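You operate a simulated robot arm through the tools that you are given. There is no shell and no other tool. Be economical: measure what you need, move in short steps, check, and stop when the job is done.

Carry out the task below with a simulated robot arm. There is one attempt and no reset: what you move stays moved.

JOB
Swap the black block for the white one, then check the master panel.
Fine: first move the purple block's pin to notch 5, so that a pin stays in on each side; the new pin stands in notch 6, the black block goes on a rest; one push of the check button lights the lamp; the other blocks stay.

Only the result counts: the job must be done as asked and must still hold three seconds after the hand-in. Knocking over, shifting, dropping, spilling or breaking anything else fails it.

ROBOT AND FRAMES
A 6-joint arm with a two-finger gripper on a trunk, on a base that drives. Base frame: it is fixed to the floor where the robot stands at the start and does not move with it; the origin is under the middle of the robot, x ahead of it, y to its left, z up; the surface under the hand at the start is at about z = 810. Readings come in mm, rad, newtons and seconds.
It reaches about 1298 mm from its shoulder. Its first joint turns from -2.601 to 2.601 rad. Places, roughly: check button [500, -200, 900]; notch 2 [500, 400, 800]; notch 5 [500, 100, 800]; notch 6 [500, 0, 800]; oblong socket F [500, 0, 800]; square socket E [500, 100, 800]. Payload 1.57 kg.
The TCP is the grasp point between the finger pads, 21 mm short of the fingertips. In the tool frame z runs along the fingers and y along their closing line. Largest opening 70 mm; the body of the gripper starts 50 mm behind the TCP.
Orientation is told as [roll, pitch, yaw] about the base's x, y, z axes, in that order, counted from this pose: with the fingers straight down and closing along the base's y, the tool's x points along the base's -x, its y along +y and its z along -z.

CONTROLS
- The arm moves only by the tool step_arm. Its argument "increments" is a list of rows, each a list of 3 entries, a list of its own where there are three numbers: the shift along the tool's x, y, z in mm, then the turn, a rotation vector about the tool's x, y, z in rad, then the opening, from 0 (shut) to 1 (fully open). In form: [[[x, y, z], [rx, ry, rz], jaw], ...]. A call has 1 to 8 rows; each row is the pose to reach, as a shift and turn from the pose commanded when the call began, along the tool's axes at that moment. Each row takes 0.2 s and may step no farther than 50 mm and 0.15 rad from the row before; otherwise, or with a gripper value out of range, the whole call is refused. Where a pose cannot be reached the arm comes as near as it can. A force on the tool above 40 N (or 10 N above the force at the start of the call, whichever is more), or a blocked arm, ends the call early, and 0.2 s more pass. Each finger halts on what it meets, pressing with about 24 N; the grip force reading is that of the motor and also rises with nothing between the fingers. The clock runs only during rows and for 0.2 s after the last one: add rows that repeat a pose to give the fingers time. The reply holds the time, the measured pose of the TCP, the force on the tool along the base axes, the opening and the grip force, in the units named above and with some noise, with the torque about the TCP (base axes, N m) and any sound that the robot's microphone picked up, and new pictures: "pictures" is both (left out), scene, wrist or none.
- Cameras (640 x 400 px; columns grow to the right, rows downward): "scene" is now at [20.6, 175.7, 1829]; the picture's right is [0.05, -1.00, 0.00], its down [-0.88, -0.05, -0.48] and it looks along [0.48, 0.03, -0.88] (base axes); focal length 257 px, centre (320, 200). "wrist" rides on the gripper at [79, 4, -81] in the tool frame; the picture's right is [-0.05, 1.00, 0.00], its down [-0.67, -0.04, -0.75] and it looks along [-0.74, -0.04, 0.67] (tool axes); focal length 256 px, centre (320, 200).
- raise_lower(by): slides the trunk up (or, below 0, down) by that many mm; the arm and the scene camera ride with it, the base frame stays. It gives what a move gives, with no picture.
- drive_base(legs): drives the robot by 1 to 6 legs, each [ahead, turn to the left] in mm and rad, along the robot's own axes; the way and the turn of a leg run together, so that a leg with both is an arc; at most 1500 mm and 3.142 rad a leg. The arm and the cameras ride along, it lands a little off, and it stops where it bumps. It gives what a move gives, and a new picture of the scene camera.
- pan_tilt(pan, tilt): turns the head with the scene camera to pan (to the left, within 2.705 rad either way) and tilt (down, from -0.506 to 1.204), counted from straight ahead of the robot. It gives what a move gives, and a new picture of the scene camera.
- measure_at(camera, pixels): for up to 12 pixels [column, row] of the newest picture of that camera ("zoom" is the newest enlarged one), the place [x, y, z] in the base frame of the surface seen there, good to about 3 mm. No time passes.
- close_up(camera, box): a new picture of the part [left, top, right, bottom] of that camera's present view, enlarged. No time passes.
- close_job(): hands the job in; it is judged then, once.

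Work in short steps. Measure before you move; look again where a grasp or a placing could have gone wrong, and mend it. You have 80 turns and 260 pictures in all, those below and enlarged ones among them. Open the gripper and draw the arm clear of the work before you hand the job in, unless the task says otherwise.

The tools are called after "Call:" by a JSON object that holds its "method" and its "body". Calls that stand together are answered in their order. step_arm: Moves the arm, as the interface text tells. Its arguments: {"type":"object","properties":{"increments":{"type":"array","items":{"type":"array"}},"pictures":{"type":"string","enum":["both","scene","wrist","none"]}},"required":["increments"]} The other tools are called the same way: raise_lower (by) slides the trunk up or down; drive_base (legs) drives the base; pan_tilt (pan, tilt) turns the head that bears the scene camera; measure_at (camera, pixels) gives the place of the surface under pixels of a picture; close_up (camera, box) takes an enlarged picture of a part of a camera's view; close_job () hands the job in.

At the start:

```text
time_s: 0.0
ee_pos: [593.0, 169.8, 1180.5]
orientation: [-0.003, -0.002, 0.006]
force: [0.8, 0.9, -0.7]
torque: [-0.03, 0.03, -0.03]
finger_gap: 70.1
grip_force: 0.0
trunk travel left (down, up): [-861.0, 109.0]
robot x, y, heading: [-3.3, 2.7, -0.004]
head pan, tilt: [0.056, 1.075]
```

scene: 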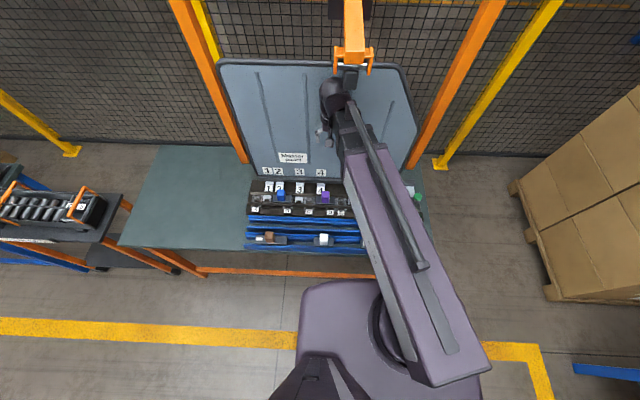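
wrist: 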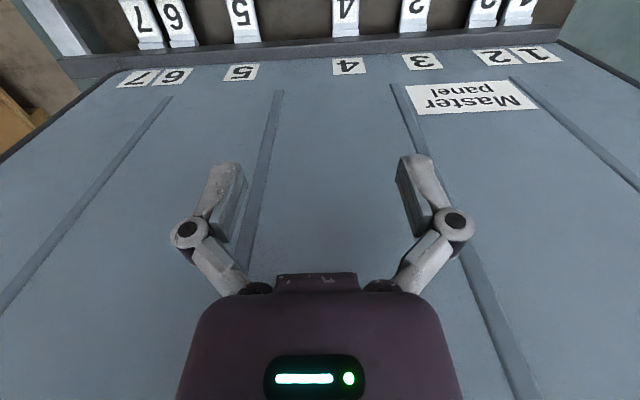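

The scene shows a master panel with notches, blocks near (280-330,195) and a tray in front at row 238. I take enlarged views to understand it.

Call:
{"method": "close_up", "body": {"camera": "scene", "box": [230, 140, 390, 260]}}

Call:
{"method": "close_up", "body": {"camera": "scene", "box": [0, 160, 140, 280]}}

```text
3.33 times, centred on (310, 200) of scene
```

zoom: 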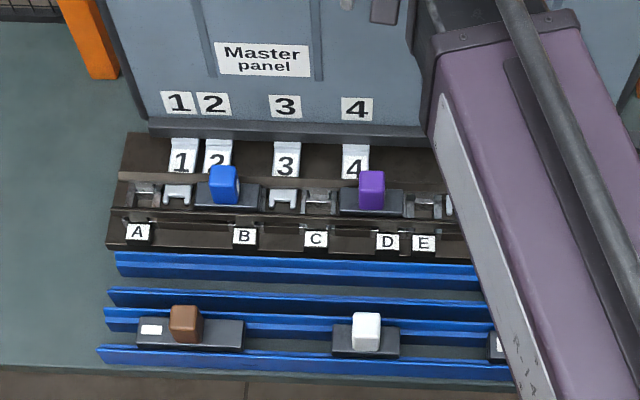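

```text
3.33 times, centred on (70, 220) of scene
```

zoom: 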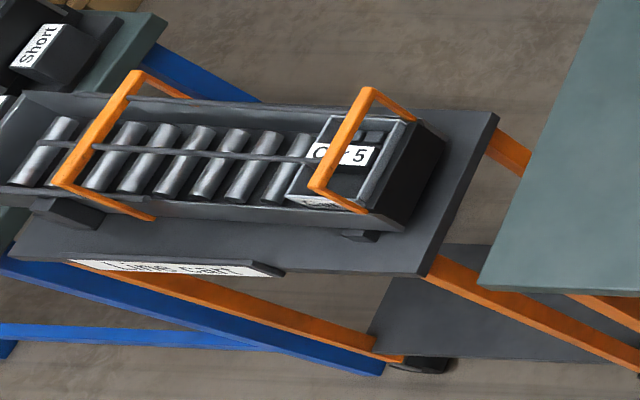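

The arm hides the right part. I measure the visible things and check the wrist view closely.

Call:
{"method": "measure_at", "body": {"camera": "scene", "pixels": [[281, 193], [326, 194], [350, 60], [250, 65], [385, 65], [276, 236], [324, 238], [265, 210], [200, 200], [418, 197], [300, 228], [300, 236]]}}

Call:
{"method": "close_up", "body": {"camera": "wrist", "box": [100, 0, 580, 100]}}

Call:
{"method": "close_up", "body": {"camera": "scene", "box": [310, 20, 450, 220]}}

```text
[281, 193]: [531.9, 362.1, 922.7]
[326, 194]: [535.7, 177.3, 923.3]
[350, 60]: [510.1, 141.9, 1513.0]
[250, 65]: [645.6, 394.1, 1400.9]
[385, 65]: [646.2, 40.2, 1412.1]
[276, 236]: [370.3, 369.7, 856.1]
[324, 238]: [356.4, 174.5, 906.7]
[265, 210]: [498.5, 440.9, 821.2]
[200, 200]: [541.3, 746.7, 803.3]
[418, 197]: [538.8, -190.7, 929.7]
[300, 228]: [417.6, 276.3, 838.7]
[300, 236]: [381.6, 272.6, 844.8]
```

```text
1.33 times, centred on (340, 50) of wrist
```

zoom: 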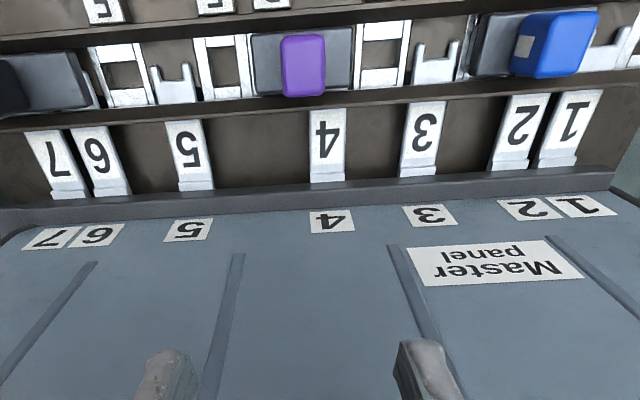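

```text
2.00 times, centred on (380, 120) of scene
```

zoom: 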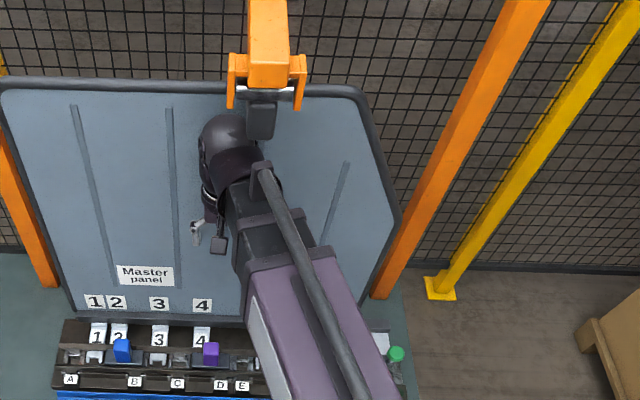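

I draw the arm back from the panel towards the robot for a wrist view of the rack.

Call:
{"method": "step_arm", "body": {"increments": [[[50, 0, 0], [0, 0, 0], 1], [[100, 0, 0], [0, 0, 0], 1], [[150, 0, 0], [0, 0, 0], 1], [[200, 0, 0], [0, 0, 0], 1], [[200, -50, 0], [0, 0, 0], 1], [[200, -50, 0], [0, 0, 0], 1]]}}

```text
time_s: 1.4
ee_pos: [510.0, 161.0, 1179.9]
orientation: [-0.001, -0.001, 0.003]
force: [-0.3, 0.4, 0.6]
torque: [-0.03, 0.0, 0.0]
finger_gap: 69.9
grip_force: 0.1
out of reach, approached as far as the arm can: row 2, 3, 4, 5, 6
trunk travel left (down, up): [-861.0, 109.0]
robot x, y, heading: [0.1, 0.3, 0.001]
head pan, tilt: [0.056, 1.075]
```

scene: 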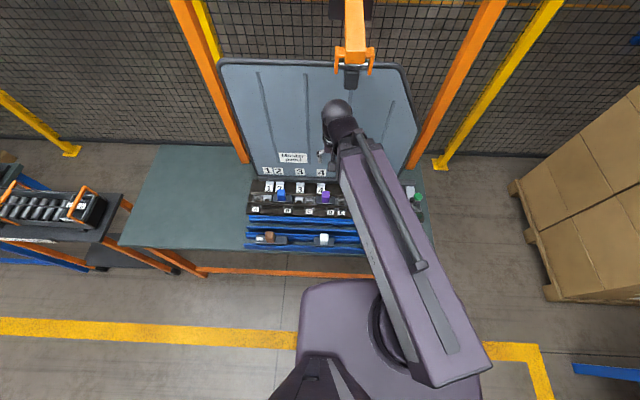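
wrist: 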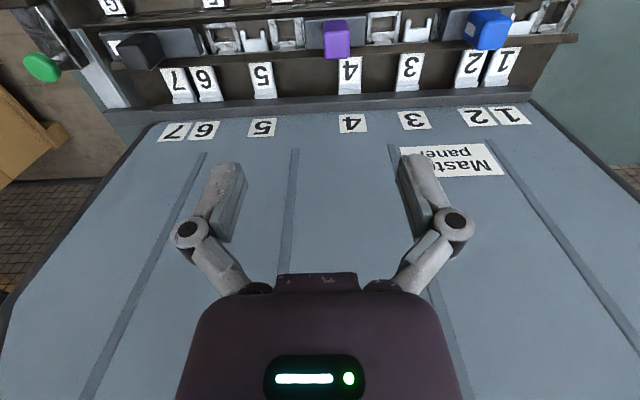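

The arm cannot fold closer at this height, so I back the base by 300 mm for room; this also widens the scene view.

Call:
{"method": "drive_base", "body": {"legs": [[-300, 0]]}}

Call:
{"method": "pan_tilt", "body": {"pan": 0.056, "tilt": 0.8}}

Call:
{"method": "close_up", "body": {"camera": "wrist", "box": [0, 0, 640, 400]}}

```text
time_s: 3.8
ee_pos: [206.1, 160.0, 1180.5]
orientation: [0.0, 0.0, 0.006]
force: [-0.2, -0.7, 0.2]
torque: [-0.02, -0.02, 0.01]
finger_gap: 70.1
grip_force: 0.1
trunk travel left (down, up): [-861.0, 109.0]
robot x, y, heading: [-303.8, 0.7, 0.001]
head pan, tilt: [0.056, 1.075]
```

scene: 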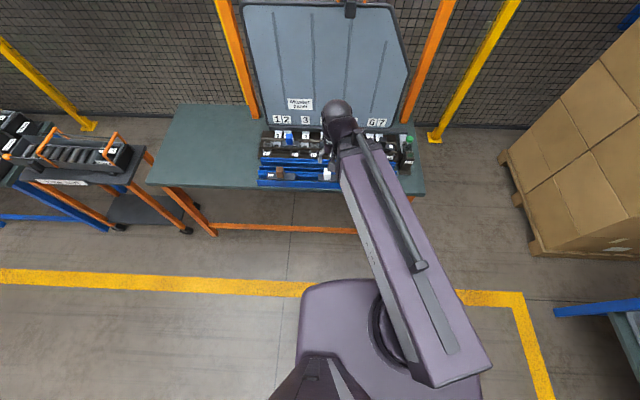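

```text
time_s: 4.6
ee_pos: [206.5, 161.3, 1179.4]
orientation: [0.001, 0.0, 0.005]
force: [-0.1, -0.1, 0.4]
torque: [0.04, 0.0, -0.02]
finger_gap: 70.3
grip_force: 0.0
trunk travel left (down, up): [-861.0, 109.0]
robot x, y, heading: [-304.7, 4.6, 0.004]
head pan, tilt: [0.056, 0.799]
```

scene: 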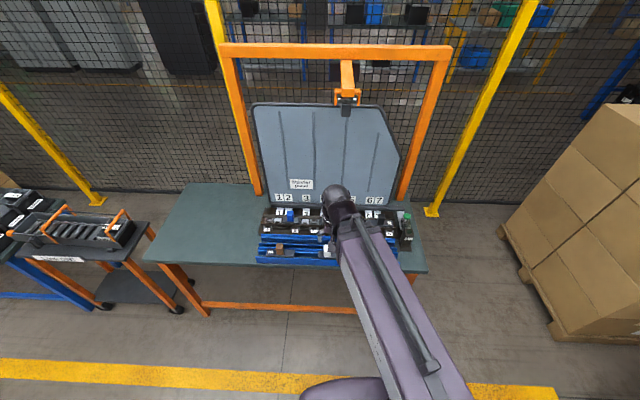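

```text
1.00 times, centred on (320, 200) of wrist (not enlarged: the box is as wide or as high as the picture)
```

zoom: 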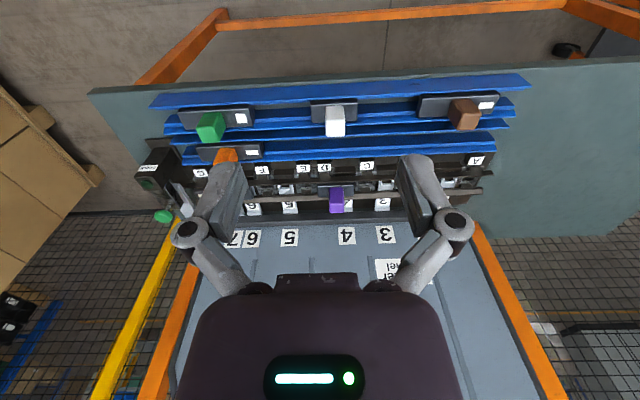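

Now the whole rack shows in the wrist view. I enlarge parts of it.

Call:
{"method": "close_up", "body": {"camera": "wrist", "box": [130, 70, 330, 195]}}

Call:
{"method": "close_up", "body": {"camera": "wrist", "box": [320, 70, 520, 220]}}

Call:
{"method": "close_up", "body": {"camera": "wrist", "box": [230, 130, 430, 250]}}

Call:
{"method": "measure_at", "body": {"camera": "wrist", "pixels": [[210, 127], [335, 123], [465, 114], [336, 200], [225, 155], [162, 216], [320, 170], [262, 172], [303, 170], [367, 166]]}}

```text
3.20 times, centred on (230, 132) of wrist
```

zoom: 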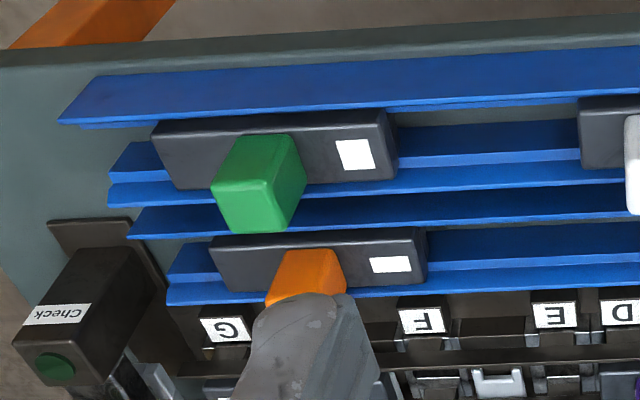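

```text
2.67 times, centred on (420, 145) of wrist
```

zoom: 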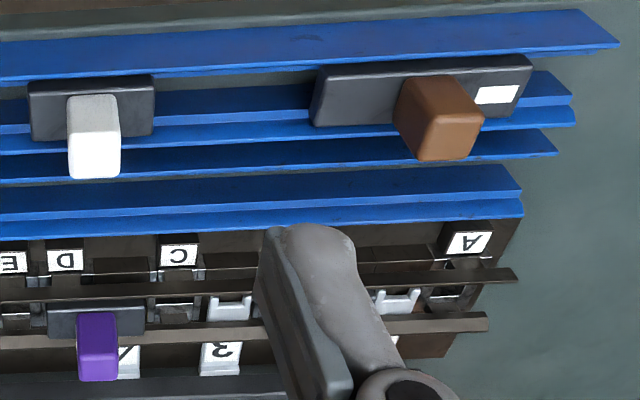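

```text
3.20 times, centred on (330, 190) of wrist
```

zoom: 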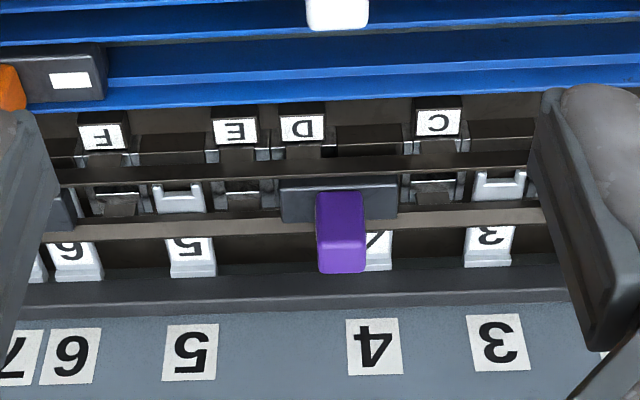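

```text
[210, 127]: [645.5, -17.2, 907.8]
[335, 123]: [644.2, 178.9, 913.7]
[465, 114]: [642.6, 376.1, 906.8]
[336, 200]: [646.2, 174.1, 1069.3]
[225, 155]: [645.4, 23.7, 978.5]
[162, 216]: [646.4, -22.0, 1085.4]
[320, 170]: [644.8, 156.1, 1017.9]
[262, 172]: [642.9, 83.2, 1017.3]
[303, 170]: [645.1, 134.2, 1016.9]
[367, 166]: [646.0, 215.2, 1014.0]
```

I move the hand closer and to the right to see the black block's area, with a fresh wrist picture.

Call:
{"method": "step_arm", "body": {"increments": [[[-50, 0, 0], [0, 0, 0], 1], [[-50, -50, 0], [0, 0, 0], 1], [[-50, -100, 0], [0, 0, 0], 1], [[-50, -120, 40], [0, 0, 0], 1], [[-50, -120, 40], [0, 0, 0], 1]]}}

Call:
{"method": "close_up", "body": {"camera": "wrist", "box": [140, 60, 460, 260]}}

```text
time_s: 5.8
ee_pos: [258.8, 40.8, 1180.4]
orientation: [0.0, 0.002, 0.007]
force: [-0.5, -0.1, -0.8]
torque: [0.02, 0.03, 0.01]
finger_gap: 69.8
grip_force: 0.1
out of reach, approached as far as the arm can: row 4, 5
trunk travel left (down, up): [-861.0, 109.0]
robot x, y, heading: [-305.7, 1.0, -0.002]
head pan, tilt: [0.056, 0.799]
```

scene: 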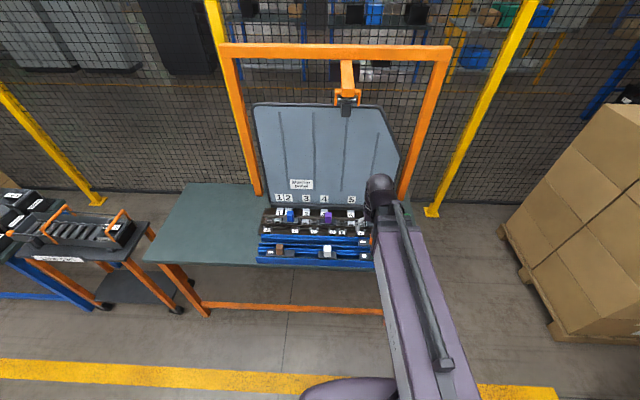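
wrist: 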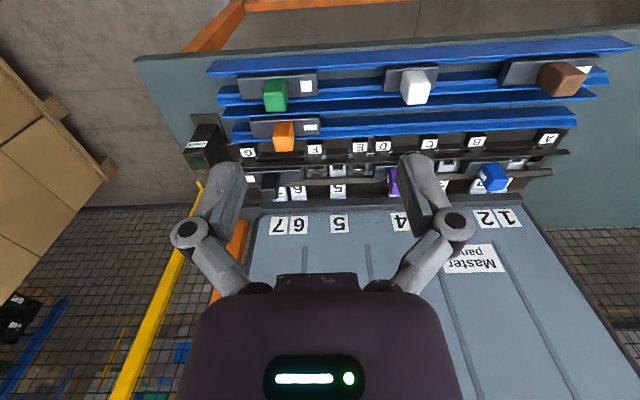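

```text
2.00 times, centred on (300, 160) of wrist
```

zoom: 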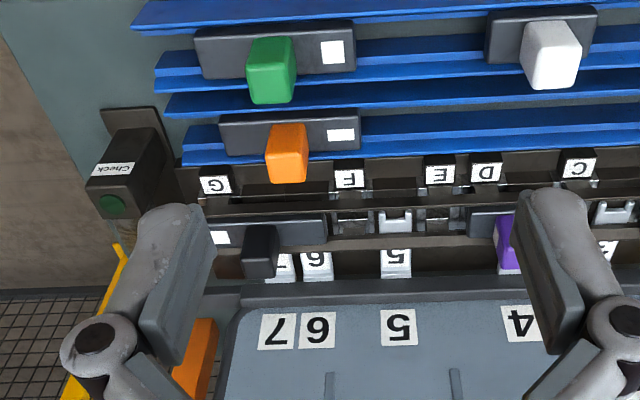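

The trunk sits too high for low work near the robot. I lower it by 230 mm (hand to about z 950, still in front of the table at x≈259) and look again.

Call:
{"method": "raise_lower", "body": {"by": -230}}

Call:
{"method": "pan_tilt", "body": {"pan": 0.15, "tilt": 0.75}}

Call:
{"method": "close_up", "body": {"camera": "scene", "box": [220, 130, 420, 255]}}

```text
time_s: 8.2
ee_pos: [258.3, 40.5, 950.1]
orientation: [0.0, 0.001, 0.005]
force: [-0.6, -0.3, 0.4]
torque: [-0.02, 0.02, 0.0]
finger_gap: 70.0
grip_force: 0.0
trunk travel left (down, up): [-631.0, 339.0]
robot x, y, heading: [-301.2, 1.8, 0.004]
head pan, tilt: [0.056, 0.799]
```

```text
time_s: 8.9
ee_pos: [257.6, 41.8, 951.2]
orientation: [0.0, 0.0, 0.006]
force: [0.0, -0.1, -0.3]
torque: [0.02, 0.01, -0.02]
finger_gap: 70.0
grip_force: 0.1
trunk travel left (down, up): [-631.0, 339.0]
robot x, y, heading: [-307.4, 1.6, -0.001]
head pan, tilt: [0.15, 0.75]
```

scene: 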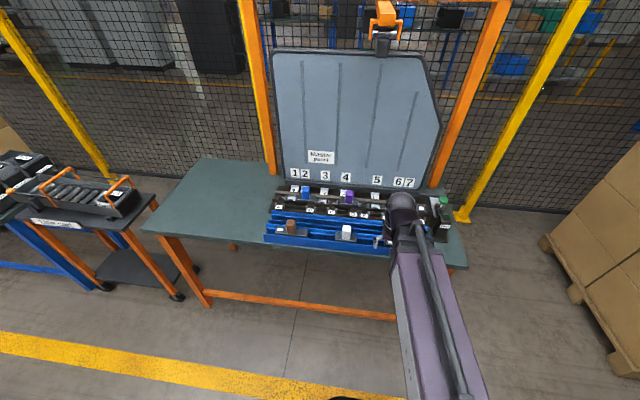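

```text
3.20 times, centred on (320, 192) of scene
```

zoom: 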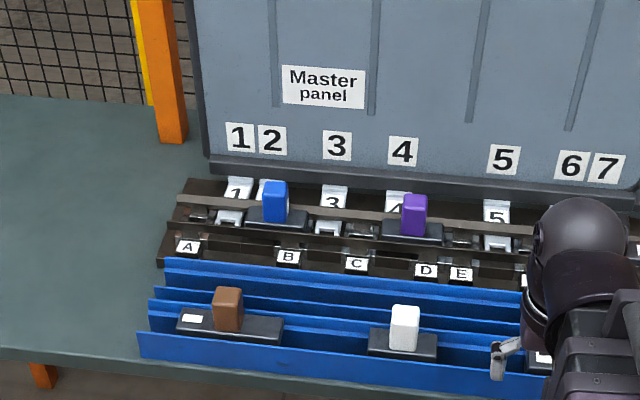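

I raise the hand and bring it over the rack's front for close wrist views of the sockets.

Call:
{"method": "step_arm", "body": {"increments": [[[0, 0, -50], [0, 0, 0], 0.3], [[0, 0, -100], [0, 0, 0], 0.3], [[-40, 30, -110], [0, 0, 0], 0.3], [[-60, 60, -110], [0, 0, 0], 0.3], [[-60, 60, -110], [0, 0, 0], 0.3]], "pictures": "wrist"}}

Call:
{"method": "close_up", "body": {"camera": "wrist", "box": [160, 60, 400, 210]}}

Call:
{"method": "close_up", "body": {"camera": "wrist", "box": [360, 60, 600, 210]}}

```text
refused: row 3 steps farther than a row can; nothing moved
```

```text
2.67 times, centred on (280, 135) of wrist
```

zoom: 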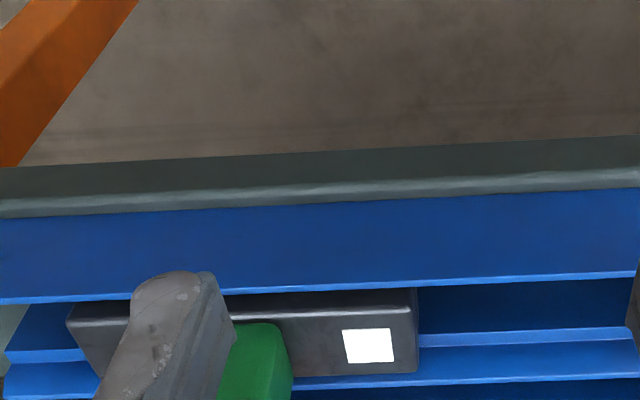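

```text
2.67 times, centred on (480, 135) of wrist
```

zoom: 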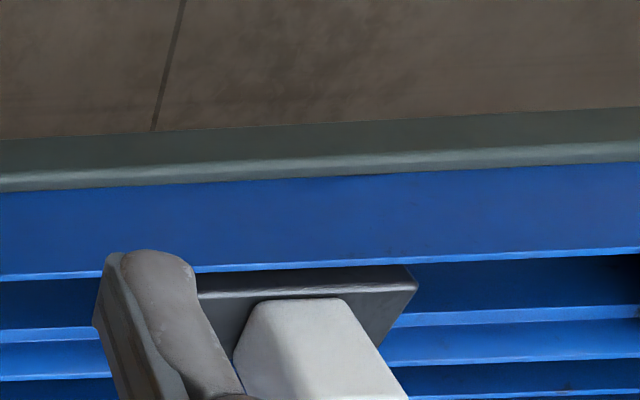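

A row was too long; I repeat with smaller rows.

Call:
{"method": "step_arm", "body": {"increments": [[[0, 0, -50], [0, 0, 0], 0.3], [[0, 0, -100], [0, 0, 0], 0.3], [[-30, 30, -110], [0, 0, 0], 0.3], [[-60, 60, -110], [0, 0, 0], 0.3], [[-80, 60, -110], [0, 0, 0], 0.3]], "pictures": "wrist"}}

Call:
{"method": "close_up", "body": {"camera": "wrist", "box": [140, 40, 380, 190]}}

Call:
{"method": "close_up", "body": {"camera": "wrist", "box": [360, 40, 600, 190]}}

```text
time_s: 10.1
ee_pos: [335.2, 102.6, 950.8]
orientation: [0.001, 0.0, 0.007]
force: [-0.1, -0.2, -0.2]
torque: [-0.03, 0.0, 0.03]
finger_gap: 21.1
grip_force: 0.1
out of reach, approached as far as the arm can: row 1, 2, 3, 4, 5
trunk travel left (down, up): [-631.0, 339.0]
robot x, y, heading: [-303.9, 3.9, -0.006]
head pan, tilt: [0.15, 0.75]
```

wrist: 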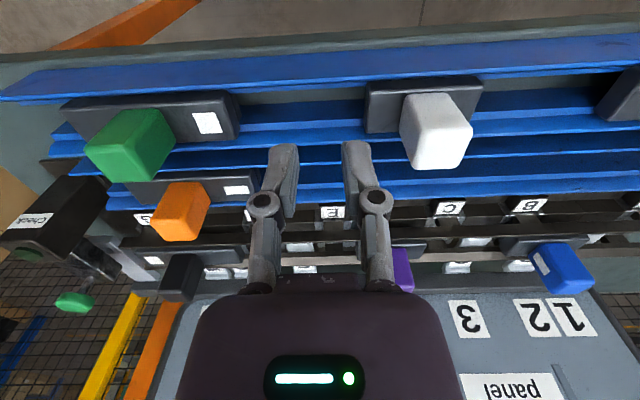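

```text
2.67 times, centred on (260, 115) of wrist
```

zoom: 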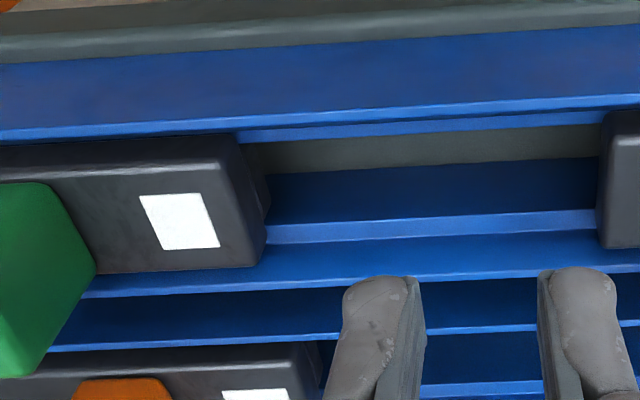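

```text
2.67 times, centred on (480, 115) of wrist
```

zoom: 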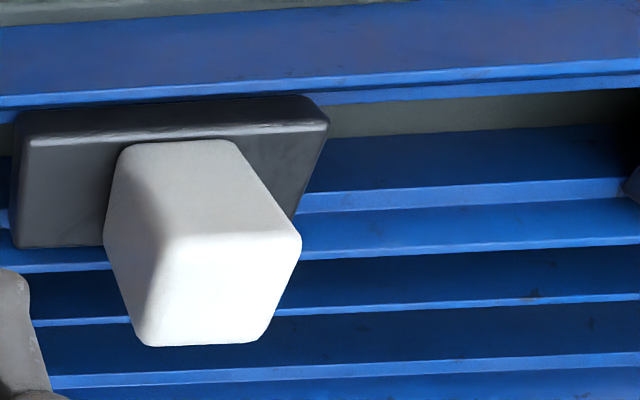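

Near the body the arm won't change height. I raise the trunk 100 mm, then move forward and test vertical motion there.

Call:
{"method": "raise_lower", "body": {"by": 120}}

Call:
{"method": "step_arm", "body": {"increments": [[[-40, 0, 0], [0, 0, 0], 0.3], [[-80, 0, 0], [0, 0, 0], 0.3], [[-80, 0, -40], [0, 0, 0], 0.3], [[-80, 0, -40], [0, 0, 0], 0.3]], "pictures": "wrist"}}

Call:
{"method": "close_up", "body": {"camera": "wrist", "box": [140, 40, 380, 190]}}

Call:
{"method": "close_up", "body": {"camera": "wrist", "box": [360, 40, 600, 190]}}

```text
time_s: 11.6
ee_pos: [335.6, 103.5, 1069.7]
orientation: [0.001, 0.002, 0.006]
force: [0.1, -0.5, -0.5]
torque: [-0.03, 0.03, 0.0]
finger_gap: 20.9
grip_force: 0.0
trunk travel left (down, up): [-751.0, 219.0]
robot x, y, heading: [-304.8, 1.0, -0.001]
head pan, tilt: [0.15, 0.75]
```

```text
time_s: 12.6
ee_pos: [415.2, 103.4, 1069.6]
orientation: [0.001, 0.0, 0.006]
force: [-0.8, -0.6, 0.7]
torque: [-0.01, -0.03, 0.01]
finger_gap: 21.1
grip_force: 0.1
out of reach, approached as far as the arm can: row 3, 4
trunk travel left (down, up): [-751.0, 219.0]
robot x, y, heading: [-304.4, 3.4, 0.001]
head pan, tilt: [0.15, 0.75]
```

wrist: 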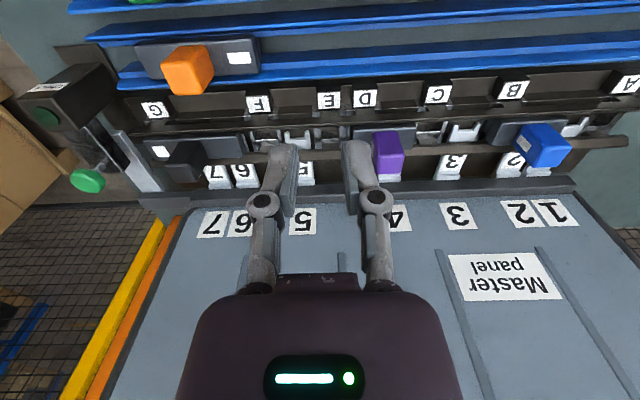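

```text
2.67 times, centred on (260, 115) of wrist
```

zoom: 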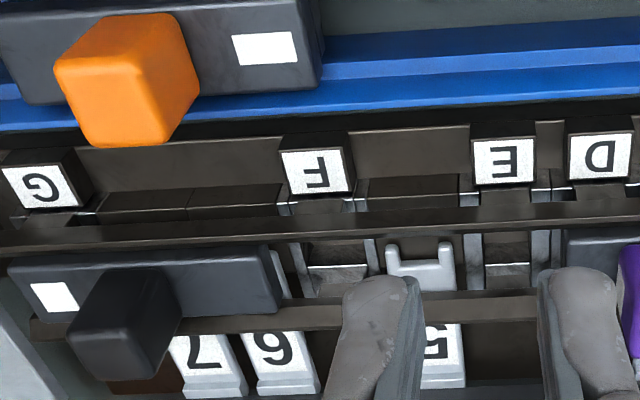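

```text
2.67 times, centred on (480, 115) of wrist
```

zoom: 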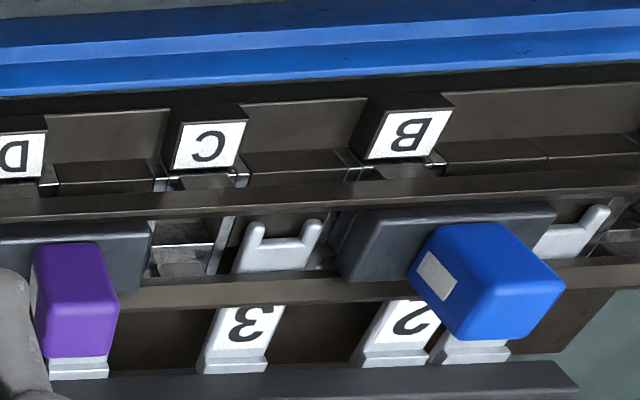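

Now a clear view: forks 1,3,5 are open, purple covers D/4, black covers G and 6/7. I measure positions of sockets, forks, knobs and plates.

Call:
{"method": "measure_at", "body": {"camera": "wrist", "pixels": [[388, 165], [544, 150], [186, 160], [186, 175], [189, 70], [284, 142], [298, 142], [330, 145], [464, 132], [425, 135], [386, 176], [245, 143]]}}

Call:
{"method": "measure_at", "body": {"camera": "zoom", "pixels": [[145, 240], [185, 255], [330, 275], [545, 212], [75, 265], [35, 288], [280, 262], [440, 275], [60, 345], [500, 240], [200, 290], [200, 205]]}}

Call:
{"method": "close_up", "body": {"camera": "wrist", "box": [140, 120, 300, 220]}}

Call:
{"method": "measure_at", "body": {"camera": "zoom", "pixels": [[20, 90], [430, 110], [460, 90], [590, 80], [555, 70], [440, 40], [150, 140], [100, 60], [60, 112], [530, 95], [530, 60], [610, 50]]}}

```text
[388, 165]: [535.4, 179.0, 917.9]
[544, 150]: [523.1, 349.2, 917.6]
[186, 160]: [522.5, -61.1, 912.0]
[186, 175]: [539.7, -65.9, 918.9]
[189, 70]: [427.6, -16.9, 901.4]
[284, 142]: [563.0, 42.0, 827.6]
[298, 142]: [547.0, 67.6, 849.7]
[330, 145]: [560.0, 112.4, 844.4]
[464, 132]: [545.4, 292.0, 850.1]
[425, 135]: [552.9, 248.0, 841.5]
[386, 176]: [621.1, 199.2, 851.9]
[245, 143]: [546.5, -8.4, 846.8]
```

```text
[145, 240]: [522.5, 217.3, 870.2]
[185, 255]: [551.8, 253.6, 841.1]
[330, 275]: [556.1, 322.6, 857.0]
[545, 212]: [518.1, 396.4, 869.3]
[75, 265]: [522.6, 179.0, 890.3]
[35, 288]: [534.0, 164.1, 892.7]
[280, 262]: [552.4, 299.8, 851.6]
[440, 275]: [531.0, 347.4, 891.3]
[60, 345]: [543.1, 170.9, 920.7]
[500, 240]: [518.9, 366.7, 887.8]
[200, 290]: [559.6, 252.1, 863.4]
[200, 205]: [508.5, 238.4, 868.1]
```

```text
4.00 times, centred on (220, 170) of wrist
```

zoom: 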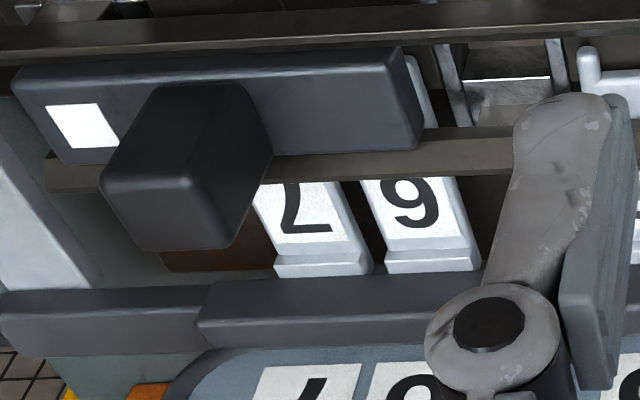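

```text
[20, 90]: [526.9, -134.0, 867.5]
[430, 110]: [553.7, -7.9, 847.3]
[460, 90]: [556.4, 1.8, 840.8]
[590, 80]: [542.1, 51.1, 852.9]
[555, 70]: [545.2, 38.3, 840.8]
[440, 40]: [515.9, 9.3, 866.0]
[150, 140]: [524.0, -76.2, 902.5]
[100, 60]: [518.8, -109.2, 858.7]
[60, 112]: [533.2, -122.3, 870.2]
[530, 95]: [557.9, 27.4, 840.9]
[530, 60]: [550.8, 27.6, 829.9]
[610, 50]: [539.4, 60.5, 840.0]
```

Sockets: F≈y22, E≈y112; fork 5≈y67; purple knob centre about (534,176,top 922), plate y≈132–217. I move above the purple knob at z≈1000 with open jaws.

Call:
{"method": "step_arm", "body": {"increments": [[[-40, 25, 0], [0, 0, 0], 1], [[-80, 50, 0], [0, 0, 0], 1], [[-119, 73, 0], [0, 0, 0], 1], [[-119, 73, 40], [0, 0, 0], 1], [[-119, 73, 70], [0, 0, 0], 1], [[-119, 73, 70], [0, 0, 0], 1]]}}

Call:
{"method": "close_up", "body": {"camera": "wrist", "box": [200, 100, 440, 250]}}

Call:
{"method": "close_up", "body": {"camera": "scene", "box": [240, 130, 480, 280]}}

```text
time_s: 14.0
ee_pos: [533.3, 176.3, 1069.5]
orientation: [-0.001, -0.001, 0.005]
force: [0.7, -0.3, 0.6]
torque: [0.02, -0.02, -0.01]
finger_gap: 70.2
grip_force: 0.0
out of reach, approached as far as the arm can: row 4, 5, 6
trunk travel left (down, up): [-751.0, 219.0]
robot x, y, heading: [-304.5, 0.1, 0.002]
head pan, tilt: [0.15, 0.75]
```

scene: 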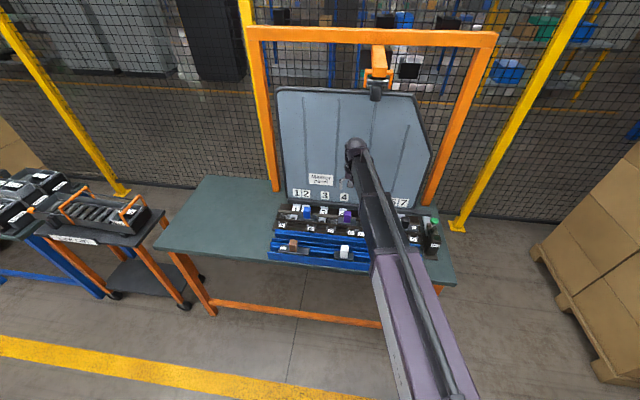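
wrist: 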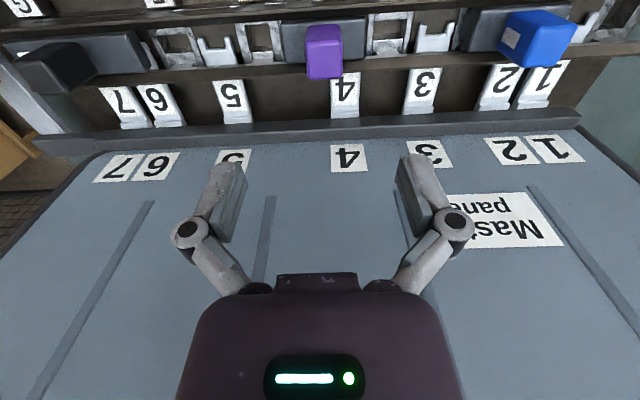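

```text
2.67 times, centred on (320, 175) of wrist
```

zoom: 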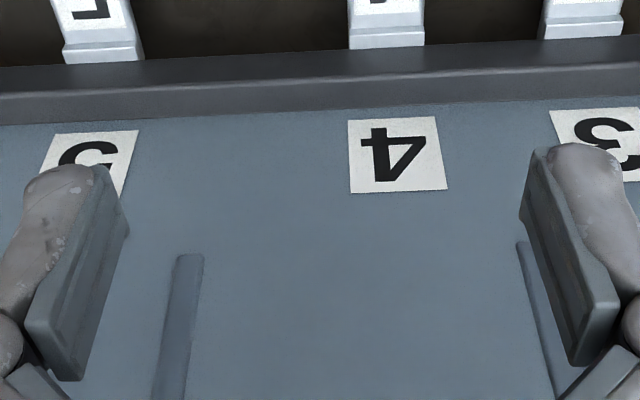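

```text
2.67 times, centred on (360, 205) of scene
```

zoom: 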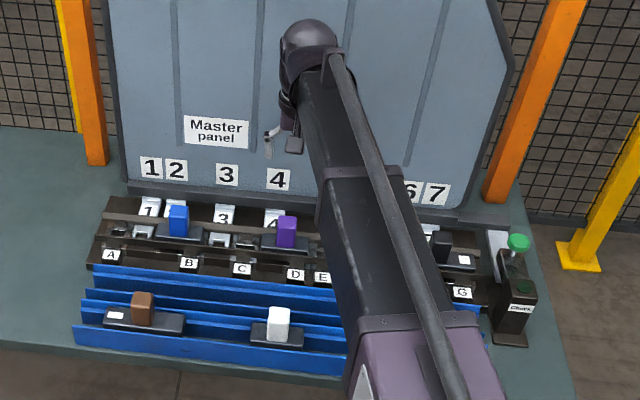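

Vertical motion comes only from the trunk, it seems, so I'll use raise_lower for heights. This wrist view shows sockets and forks well; I enlarge the upper strip and measure.

Call:
{"method": "close_up", "body": {"camera": "wrist", "box": [130, 0, 430, 130]}}

Call:
{"method": "measure_at", "body": {"camera": "zoom", "pixels": [[182, 110], [285, 100], [325, 40], [512, 40], [622, 82], [155, 65], [215, 55], [50, 68], [110, 60], [395, 65], [440, 65], [420, 145]]}}

Call:
{"method": "measure_at", "body": {"camera": "wrist", "pixels": [[324, 70], [316, 65], [337, 55], [216, 50], [178, 46], [260, 40], [388, 30], [434, 38], [283, 40], [367, 35], [470, 20], [535, 45]]}}

```text
2.13 times, centred on (280, 65) of wrist
```

zoom: 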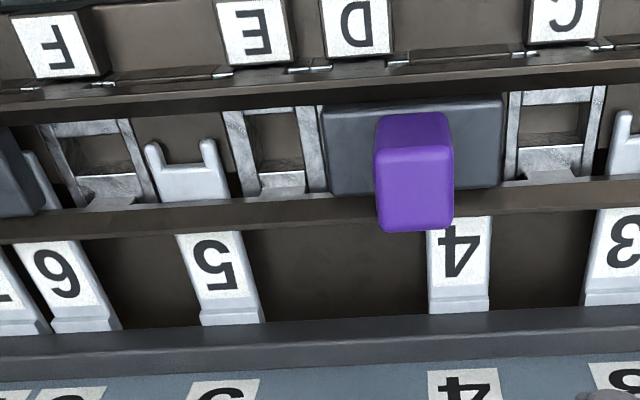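

```text
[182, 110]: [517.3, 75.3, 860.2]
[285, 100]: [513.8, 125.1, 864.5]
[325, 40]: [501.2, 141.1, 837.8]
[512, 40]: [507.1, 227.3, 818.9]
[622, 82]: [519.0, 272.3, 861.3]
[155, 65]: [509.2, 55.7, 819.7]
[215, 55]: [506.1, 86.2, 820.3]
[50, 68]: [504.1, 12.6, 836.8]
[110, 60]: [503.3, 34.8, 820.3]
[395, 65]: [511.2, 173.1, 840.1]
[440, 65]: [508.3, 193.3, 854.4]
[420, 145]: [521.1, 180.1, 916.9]
```

```text
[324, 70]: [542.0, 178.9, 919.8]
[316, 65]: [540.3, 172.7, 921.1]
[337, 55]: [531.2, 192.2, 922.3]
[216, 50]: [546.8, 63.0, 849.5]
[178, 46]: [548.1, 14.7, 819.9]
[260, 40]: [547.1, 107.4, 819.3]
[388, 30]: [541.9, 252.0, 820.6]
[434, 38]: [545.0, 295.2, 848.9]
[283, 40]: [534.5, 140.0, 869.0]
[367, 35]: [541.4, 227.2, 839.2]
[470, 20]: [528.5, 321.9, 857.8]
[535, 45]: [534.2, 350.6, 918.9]
```

I take tighter enlargements for the exact centres of sockets E, F and forks 5, and of the purple plate.

Call:
{"method": "close_up", "body": {"camera": "wrist", "box": [140, 0, 300, 100]}}

Call:
{"method": "measure_at", "body": {"camera": "zoom", "pixels": [[65, 140], [155, 150], [410, 130], [530, 130], [263, 170], [365, 170], [312, 210], [312, 180], [60, 170], [60, 250], [440, 230], [440, 130]]}}

Call:
{"method": "close_up", "body": {"camera": "wrist", "box": [270, 0, 430, 100]}}

Call:
{"method": "measure_at", "body": {"camera": "zoom", "pixels": [[50, 120], [60, 210], [388, 120], [388, 200], [150, 270], [285, 270], [200, 115], [210, 305], [400, 150], [550, 150], [410, 230], [200, 290]]}}

```text
4.00 times, centred on (220, 50) of wrist
```

zoom: 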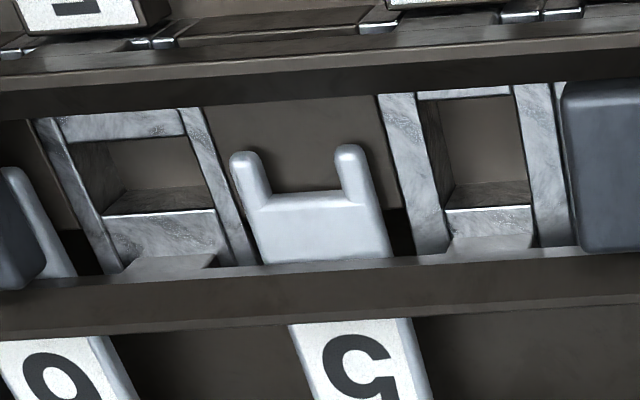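

```text
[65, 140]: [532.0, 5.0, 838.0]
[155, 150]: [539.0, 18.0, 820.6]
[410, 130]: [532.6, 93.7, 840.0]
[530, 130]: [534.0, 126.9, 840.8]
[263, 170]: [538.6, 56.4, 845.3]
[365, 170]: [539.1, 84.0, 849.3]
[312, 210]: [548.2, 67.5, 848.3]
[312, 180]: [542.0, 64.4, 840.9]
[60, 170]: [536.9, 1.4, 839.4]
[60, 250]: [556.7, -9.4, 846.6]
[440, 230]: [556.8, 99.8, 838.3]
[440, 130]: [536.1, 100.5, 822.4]
```

```text
4.00 times, centred on (350, 50) of wrist
```

zoom: 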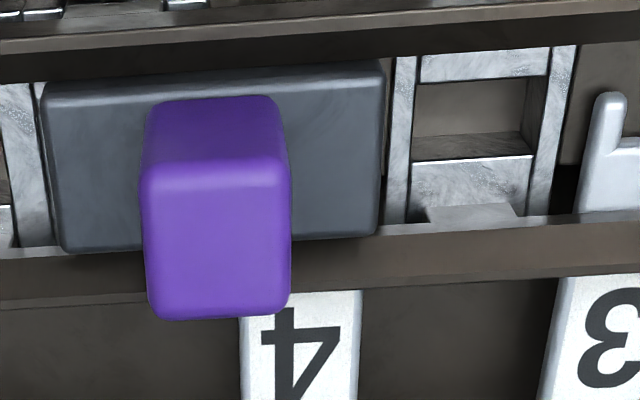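

```text
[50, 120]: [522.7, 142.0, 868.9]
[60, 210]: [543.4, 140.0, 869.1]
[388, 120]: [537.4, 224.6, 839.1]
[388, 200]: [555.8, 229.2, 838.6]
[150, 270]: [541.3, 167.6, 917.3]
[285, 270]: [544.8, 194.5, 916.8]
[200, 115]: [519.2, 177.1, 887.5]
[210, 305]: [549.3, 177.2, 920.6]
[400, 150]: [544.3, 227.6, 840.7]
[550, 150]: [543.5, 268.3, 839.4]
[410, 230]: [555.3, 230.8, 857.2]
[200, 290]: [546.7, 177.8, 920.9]
```

Purple knob spans y 167.6–194.5 (centre 181), x centre ≈534. I measure tag edges 3, 4, 5, 6, 7 to obtain the fork positions.

Call:
{"method": "close_up", "body": {"camera": "wrist", "box": [90, 60, 450, 135]}}

Call:
{"method": "measure_at", "body": {"camera": "wrist", "pixels": [[222, 110], [252, 108], [334, 106], [357, 105], [407, 102], [434, 101], [156, 113], [181, 111], [124, 117], [146, 115], [110, 35], [130, 60]]}}

Call:
{"method": "measure_at", "body": {"camera": "wrist", "pixels": [[157, 35], [190, 33], [243, 30], [273, 28], [374, 25], [408, 22], [201, 40], [229, 40], [418, 30], [448, 27], [150, 60], [143, 44]]}}

```text
1.78 times, centred on (270, 98) of wrist
```

zoom: 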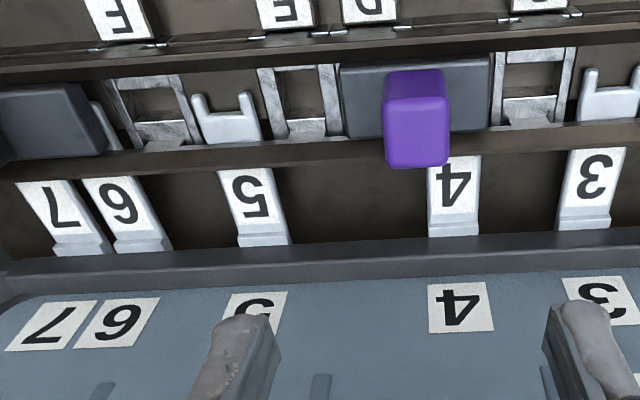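

```text
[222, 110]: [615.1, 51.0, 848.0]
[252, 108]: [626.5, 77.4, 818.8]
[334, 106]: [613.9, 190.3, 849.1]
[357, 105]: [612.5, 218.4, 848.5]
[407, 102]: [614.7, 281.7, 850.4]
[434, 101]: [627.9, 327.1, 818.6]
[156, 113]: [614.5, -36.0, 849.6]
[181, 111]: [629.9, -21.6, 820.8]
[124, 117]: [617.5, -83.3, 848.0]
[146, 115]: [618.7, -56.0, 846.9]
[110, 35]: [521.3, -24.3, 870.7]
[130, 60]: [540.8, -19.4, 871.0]
```

```text
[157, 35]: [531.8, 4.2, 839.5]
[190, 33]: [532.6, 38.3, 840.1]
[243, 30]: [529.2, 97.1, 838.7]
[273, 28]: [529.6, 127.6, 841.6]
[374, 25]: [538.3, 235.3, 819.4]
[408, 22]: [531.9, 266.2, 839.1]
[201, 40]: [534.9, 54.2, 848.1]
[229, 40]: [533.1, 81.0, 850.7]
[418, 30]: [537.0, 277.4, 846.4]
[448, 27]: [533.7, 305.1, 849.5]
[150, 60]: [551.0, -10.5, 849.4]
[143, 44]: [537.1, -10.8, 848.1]
```

Fork 5≈66.5, E≈112, fork 4≈204, so the turned purple knob must stand at y≈89.4. I centre on the knob at (535,181) and lower the trunk most of the way.

Call:
{"method": "step_arm", "body": {"increments": [[[-1.7, 4.7, 0], [0, 0, 0], 1], [[-1.7, 4.7, 0], [0, 0, 0], 1]], "pictures": "none"}}

Call:
{"method": "raise_lower", "body": {"by": -120}}

Call:
{"method": "step_arm", "body": {"increments": [[[0, 0, 0], [0, 0, 0], 1]]}}

```text
time_s: 14.6
ee_pos: [535.7, 181.4, 1069.6]
orientation: [-0.001, 0.0, 0.003]
force: [0.2, 0.1, 0.4]
torque: [0.02, 0.01, 0.03]
finger_gap: 69.8
grip_force: 0.0
trunk travel left (down, up): [-751.0, 219.0]
robot x, y, heading: [-302.7, -0.0, -0.004]
head pan, tilt: [0.15, 0.75]
```

```text
time_s: 16.1
ee_pos: [535.9, 182.2, 949.6]
orientation: [-0.002, -0.001, 0.007]
force: [0.5, 0.6, -0.8]
torque: [-0.03, 0.03, 0.01]
finger_gap: 69.9
grip_force: 0.2
trunk travel left (down, up): [-631.0, 339.0]
robot x, y, heading: [-301.3, 1.4, 0.0]
head pan, tilt: [0.15, 0.75]
```

```text
time_s: 16.5
ee_pos: [534.9, 180.8, 950.3]
orientation: [0.0, 0.0, 0.006]
force: [0.7, 0.0, -0.3]
torque: [0.03, 0.0, 0.01]
finger_gap: 69.9
grip_force: 0.1
trunk travel left (down, up): [-631.0, 339.0]
robot x, y, heading: [-303.4, 2.1, 0.001]
head pan, tilt: [0.15, 0.75]
```

scene: 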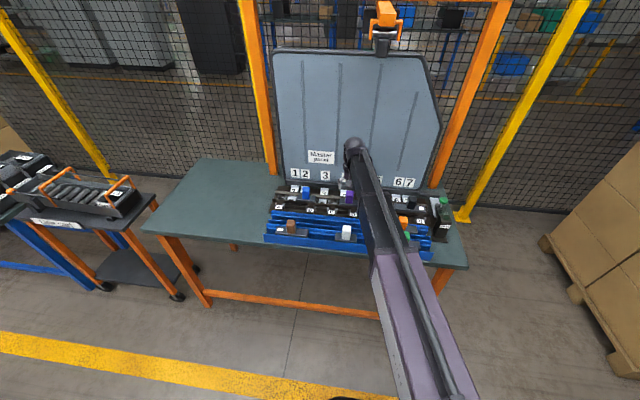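
wrist: 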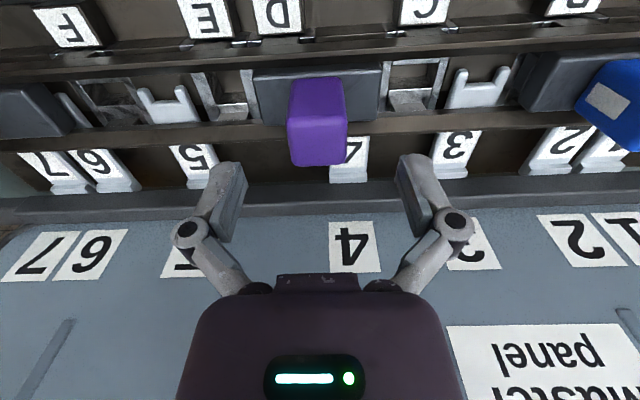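

The knob is centred between the fingers. I measure its top once more for x.

Call:
{"method": "measure_at", "body": {"camera": "wrist", "pixels": [[318, 81], [318, 120], [318, 128], [318, 150], [318, 160], [292, 145], [343, 145]]}}

Call:
{"method": "raise_lower", "body": {"by": -52}}

```text
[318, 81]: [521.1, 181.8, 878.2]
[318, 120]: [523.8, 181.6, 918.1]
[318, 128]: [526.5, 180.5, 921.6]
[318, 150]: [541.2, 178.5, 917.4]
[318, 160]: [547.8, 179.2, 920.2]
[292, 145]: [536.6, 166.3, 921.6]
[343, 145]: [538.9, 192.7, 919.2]
```

```text
time_s: 17.4
ee_pos: [534.9, 182.5, 899.1]
orientation: [-0.001, 0.002, 0.005]
force: [1.0, 0.6, -0.1]
torque: [0.01, -0.01, 0.0]
finger_gap: 70.1
grip_force: 0.1
trunk travel left (down, up): [-579.0, 391.0]
robot x, y, heading: [-305.0, 4.5, -0.001]
head pan, tilt: [0.15, 0.75]
```

No contact and the knob lies centred. I close on it.

Call:
{"method": "step_arm", "body": {"increments": [[[0, 0, 0], [0, 0, 0], 0.3], [[0, 0, 0], [0, 0, 0], 0.3], [[0, 0, 0], [0, 0, 0], 0.3], [[0, 0, 0], [0, 0, 0], 0.3]], "pictures": "wrist"}}

```text
time_s: 18.4
ee_pos: [534.4, 181.2, 898.8]
orientation: [0.0, 0.0, 0.005]
force: [1.8, -1.4, 7.2]
torque: [-0.07, -0.04, 0.01]
finger_gap: 31.8
grip_force: 24.2
trunk travel left (down, up): [-579.0, 391.0]
robot x, y, heading: [-301.8, -0.2, 0.002]
head pan, tilt: [0.15, 0.75]
```

wrist: 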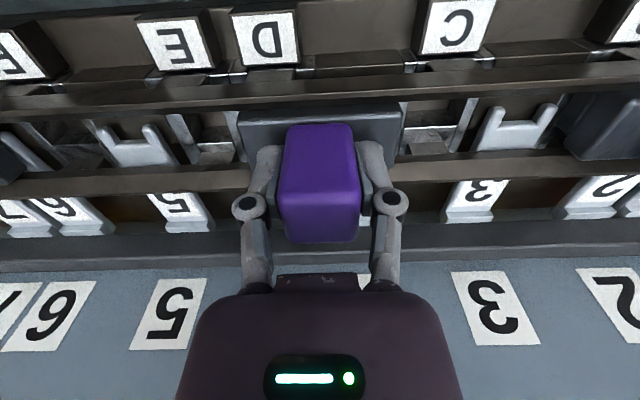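

Gripped at 31.8 mm. I lift 25 mm and check.

Call:
{"method": "raise_lower", "body": {"by": 25}}

Call:
{"method": "raise_lower", "body": {"by": 75}}

Call:
{"method": "step_arm", "body": {"increments": [[[0, 0, 0], [0, 0, 0], 0.3]]}}

Call:
{"method": "close_up", "body": {"camera": "scene", "box": [260, 120, 460, 245]}}

```text
time_s: 19.1
ee_pos: [535.4, 180.2, 922.0]
orientation: [0.0, 0.002, 0.005]
force: [1.0, 1.4, -2.6]
torque: [0.01, -0.02, -0.01]
finger_gap: 31.6
grip_force: 23.8
trunk travel left (down, up): [-604.0, 366.0]
robot x, y, heading: [-299.6, 0.7, 0.004]
head pan, tilt: [0.15, 0.75]
```

```text
time_s: 20.2
ee_pos: [536.2, 181.3, 997.4]
orientation: [0.002, 0.0, 0.006]
force: [-0.2, -0.6, -3.0]
torque: [0.03, 0.01, 0.03]
finger_gap: 31.5
grip_force: 24.4
trunk travel left (down, up): [-679.0, 291.0]
robot x, y, heading: [-302.9, 0.3, -0.002]
head pan, tilt: [0.15, 0.75]
```

```text
time_s: 20.6
ee_pos: [536.3, 182.0, 997.5]
orientation: [0.0, 0.002, 0.006]
force: [0.7, 0.2, -2.2]
torque: [0.0, 0.01, 0.02]
finger_gap: 31.6
grip_force: 24.3
trunk travel left (down, up): [-679.0, 291.0]
robot x, y, heading: [-304.5, 0.1, 0.001]
head pan, tilt: [0.15, 0.75]
```

scene: 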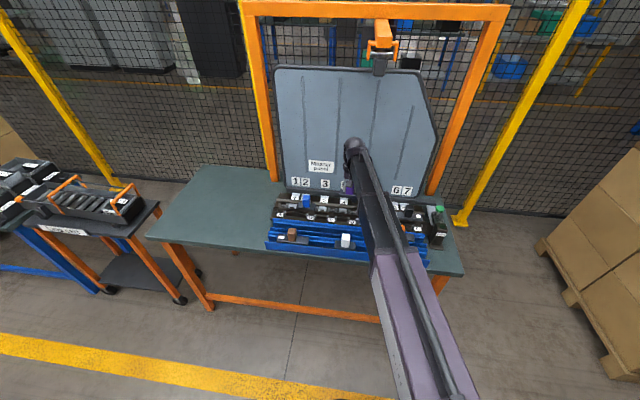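
wrist: 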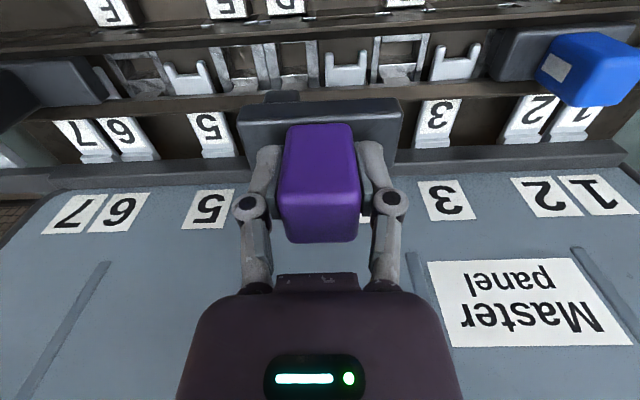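

```text
3.20 times, centred on (360, 182) of scene
```

zoom: 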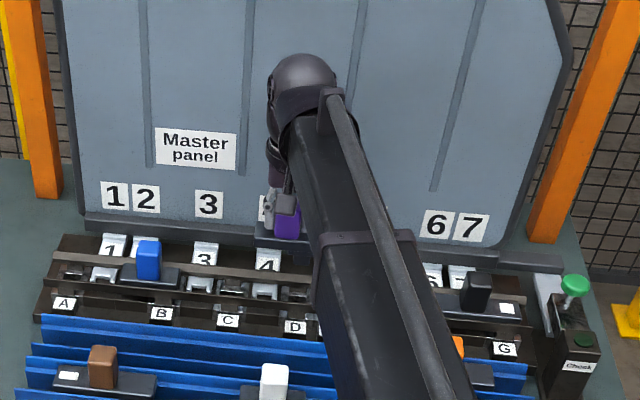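

The block's dark foot shows below its −y end at (280,97), so the pin is on the +y side; it must turn 180°. Turned in this grip the camera side would come close to the panel, so I'll put it back and regrasp at −90°. First I measure the freed D and fork 4.

Call:
{"method": "close_up", "body": {"camera": "wrist", "box": [200, 20, 420, 157]}}

Call:
{"method": "measure_at", "body": {"camera": "wrist", "pixels": [[327, 60], [363, 58], [345, 75], [168, 70], [202, 70], [218, 60], [248, 58], [270, 57], [299, 57], [434, 60], [475, 52], [280, 95]]}}

```text
2.91 times, centred on (310, 88) of wrist
```

zoom: 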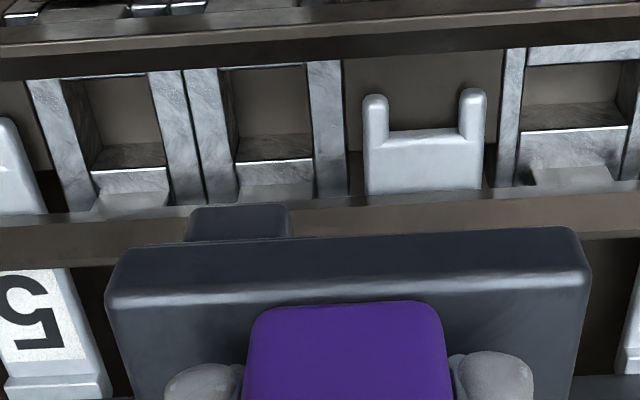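

```text
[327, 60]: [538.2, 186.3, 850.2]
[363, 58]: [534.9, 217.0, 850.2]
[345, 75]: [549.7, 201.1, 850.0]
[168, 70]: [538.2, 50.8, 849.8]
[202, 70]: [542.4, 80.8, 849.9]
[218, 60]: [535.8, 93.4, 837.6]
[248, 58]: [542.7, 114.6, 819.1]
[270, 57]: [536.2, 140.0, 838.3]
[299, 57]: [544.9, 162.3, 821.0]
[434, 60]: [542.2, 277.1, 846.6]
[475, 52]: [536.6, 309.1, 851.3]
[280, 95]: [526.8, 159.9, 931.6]
```

I measure the foot, plate and knob edges of the held block to learn the foot's offset from the grip centre.

Call:
{"method": "measure_at", "body": {"camera": "zoom", "pixels": [[190, 225], [285, 225], [238, 225], [112, 285], [583, 265], [252, 340], [445, 340], [350, 330], [350, 250], [238, 235], [130, 250], [560, 235]]}}

Call:
{"method": "raise_lower", "body": {"by": -80}}

Call:
{"method": "step_arm", "body": {"increments": [[[0, 0, 0], [0, 0, 0], 0.3]], "pictures": "wrist"}}

```text
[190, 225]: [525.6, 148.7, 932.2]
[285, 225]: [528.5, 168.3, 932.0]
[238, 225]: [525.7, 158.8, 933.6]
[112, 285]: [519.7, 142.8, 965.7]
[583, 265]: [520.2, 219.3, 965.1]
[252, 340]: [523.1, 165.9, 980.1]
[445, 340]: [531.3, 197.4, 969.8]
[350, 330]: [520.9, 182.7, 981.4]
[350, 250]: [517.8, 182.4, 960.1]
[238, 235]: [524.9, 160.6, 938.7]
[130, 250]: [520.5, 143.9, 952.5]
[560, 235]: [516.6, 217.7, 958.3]
```

```text
time_s: 21.8
ee_pos: [535.0, 181.8, 917.9]
orientation: [0.0, 0.001, 0.006]
force: [-0.3, -0.1, -1.8]
torque: [0.02, 0.01, 0.03]
finger_gap: 31.9
grip_force: 24.0
trunk travel left (down, up): [-599.0, 371.0]
robot x, y, heading: [-305.4, 1.7, -0.001]
head pan, tilt: [0.15, 0.75]
```

```text
time_s: 22.2
ee_pos: [535.3, 181.0, 917.9]
orientation: [0.0, 0.003, 0.005]
force: [-0.6, 0.7, -2.4]
torque: [0.0, 0.0, -0.02]
finger_gap: 31.8
grip_force: 24.0
trunk travel left (down, up): [-599.0, 371.0]
robot x, y, heading: [-302.7, 1.0, -0.003]
head pan, tilt: [0.15, 0.75]
```

wrist: 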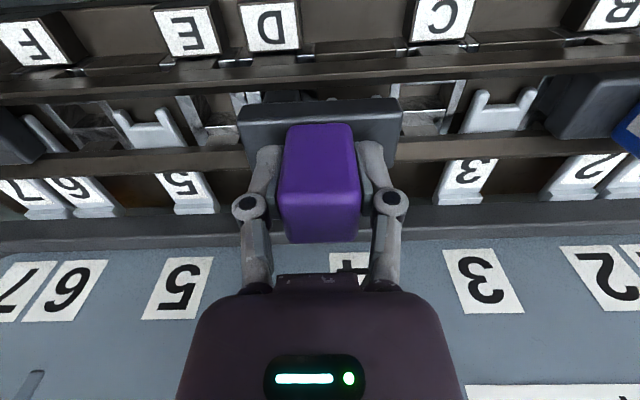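

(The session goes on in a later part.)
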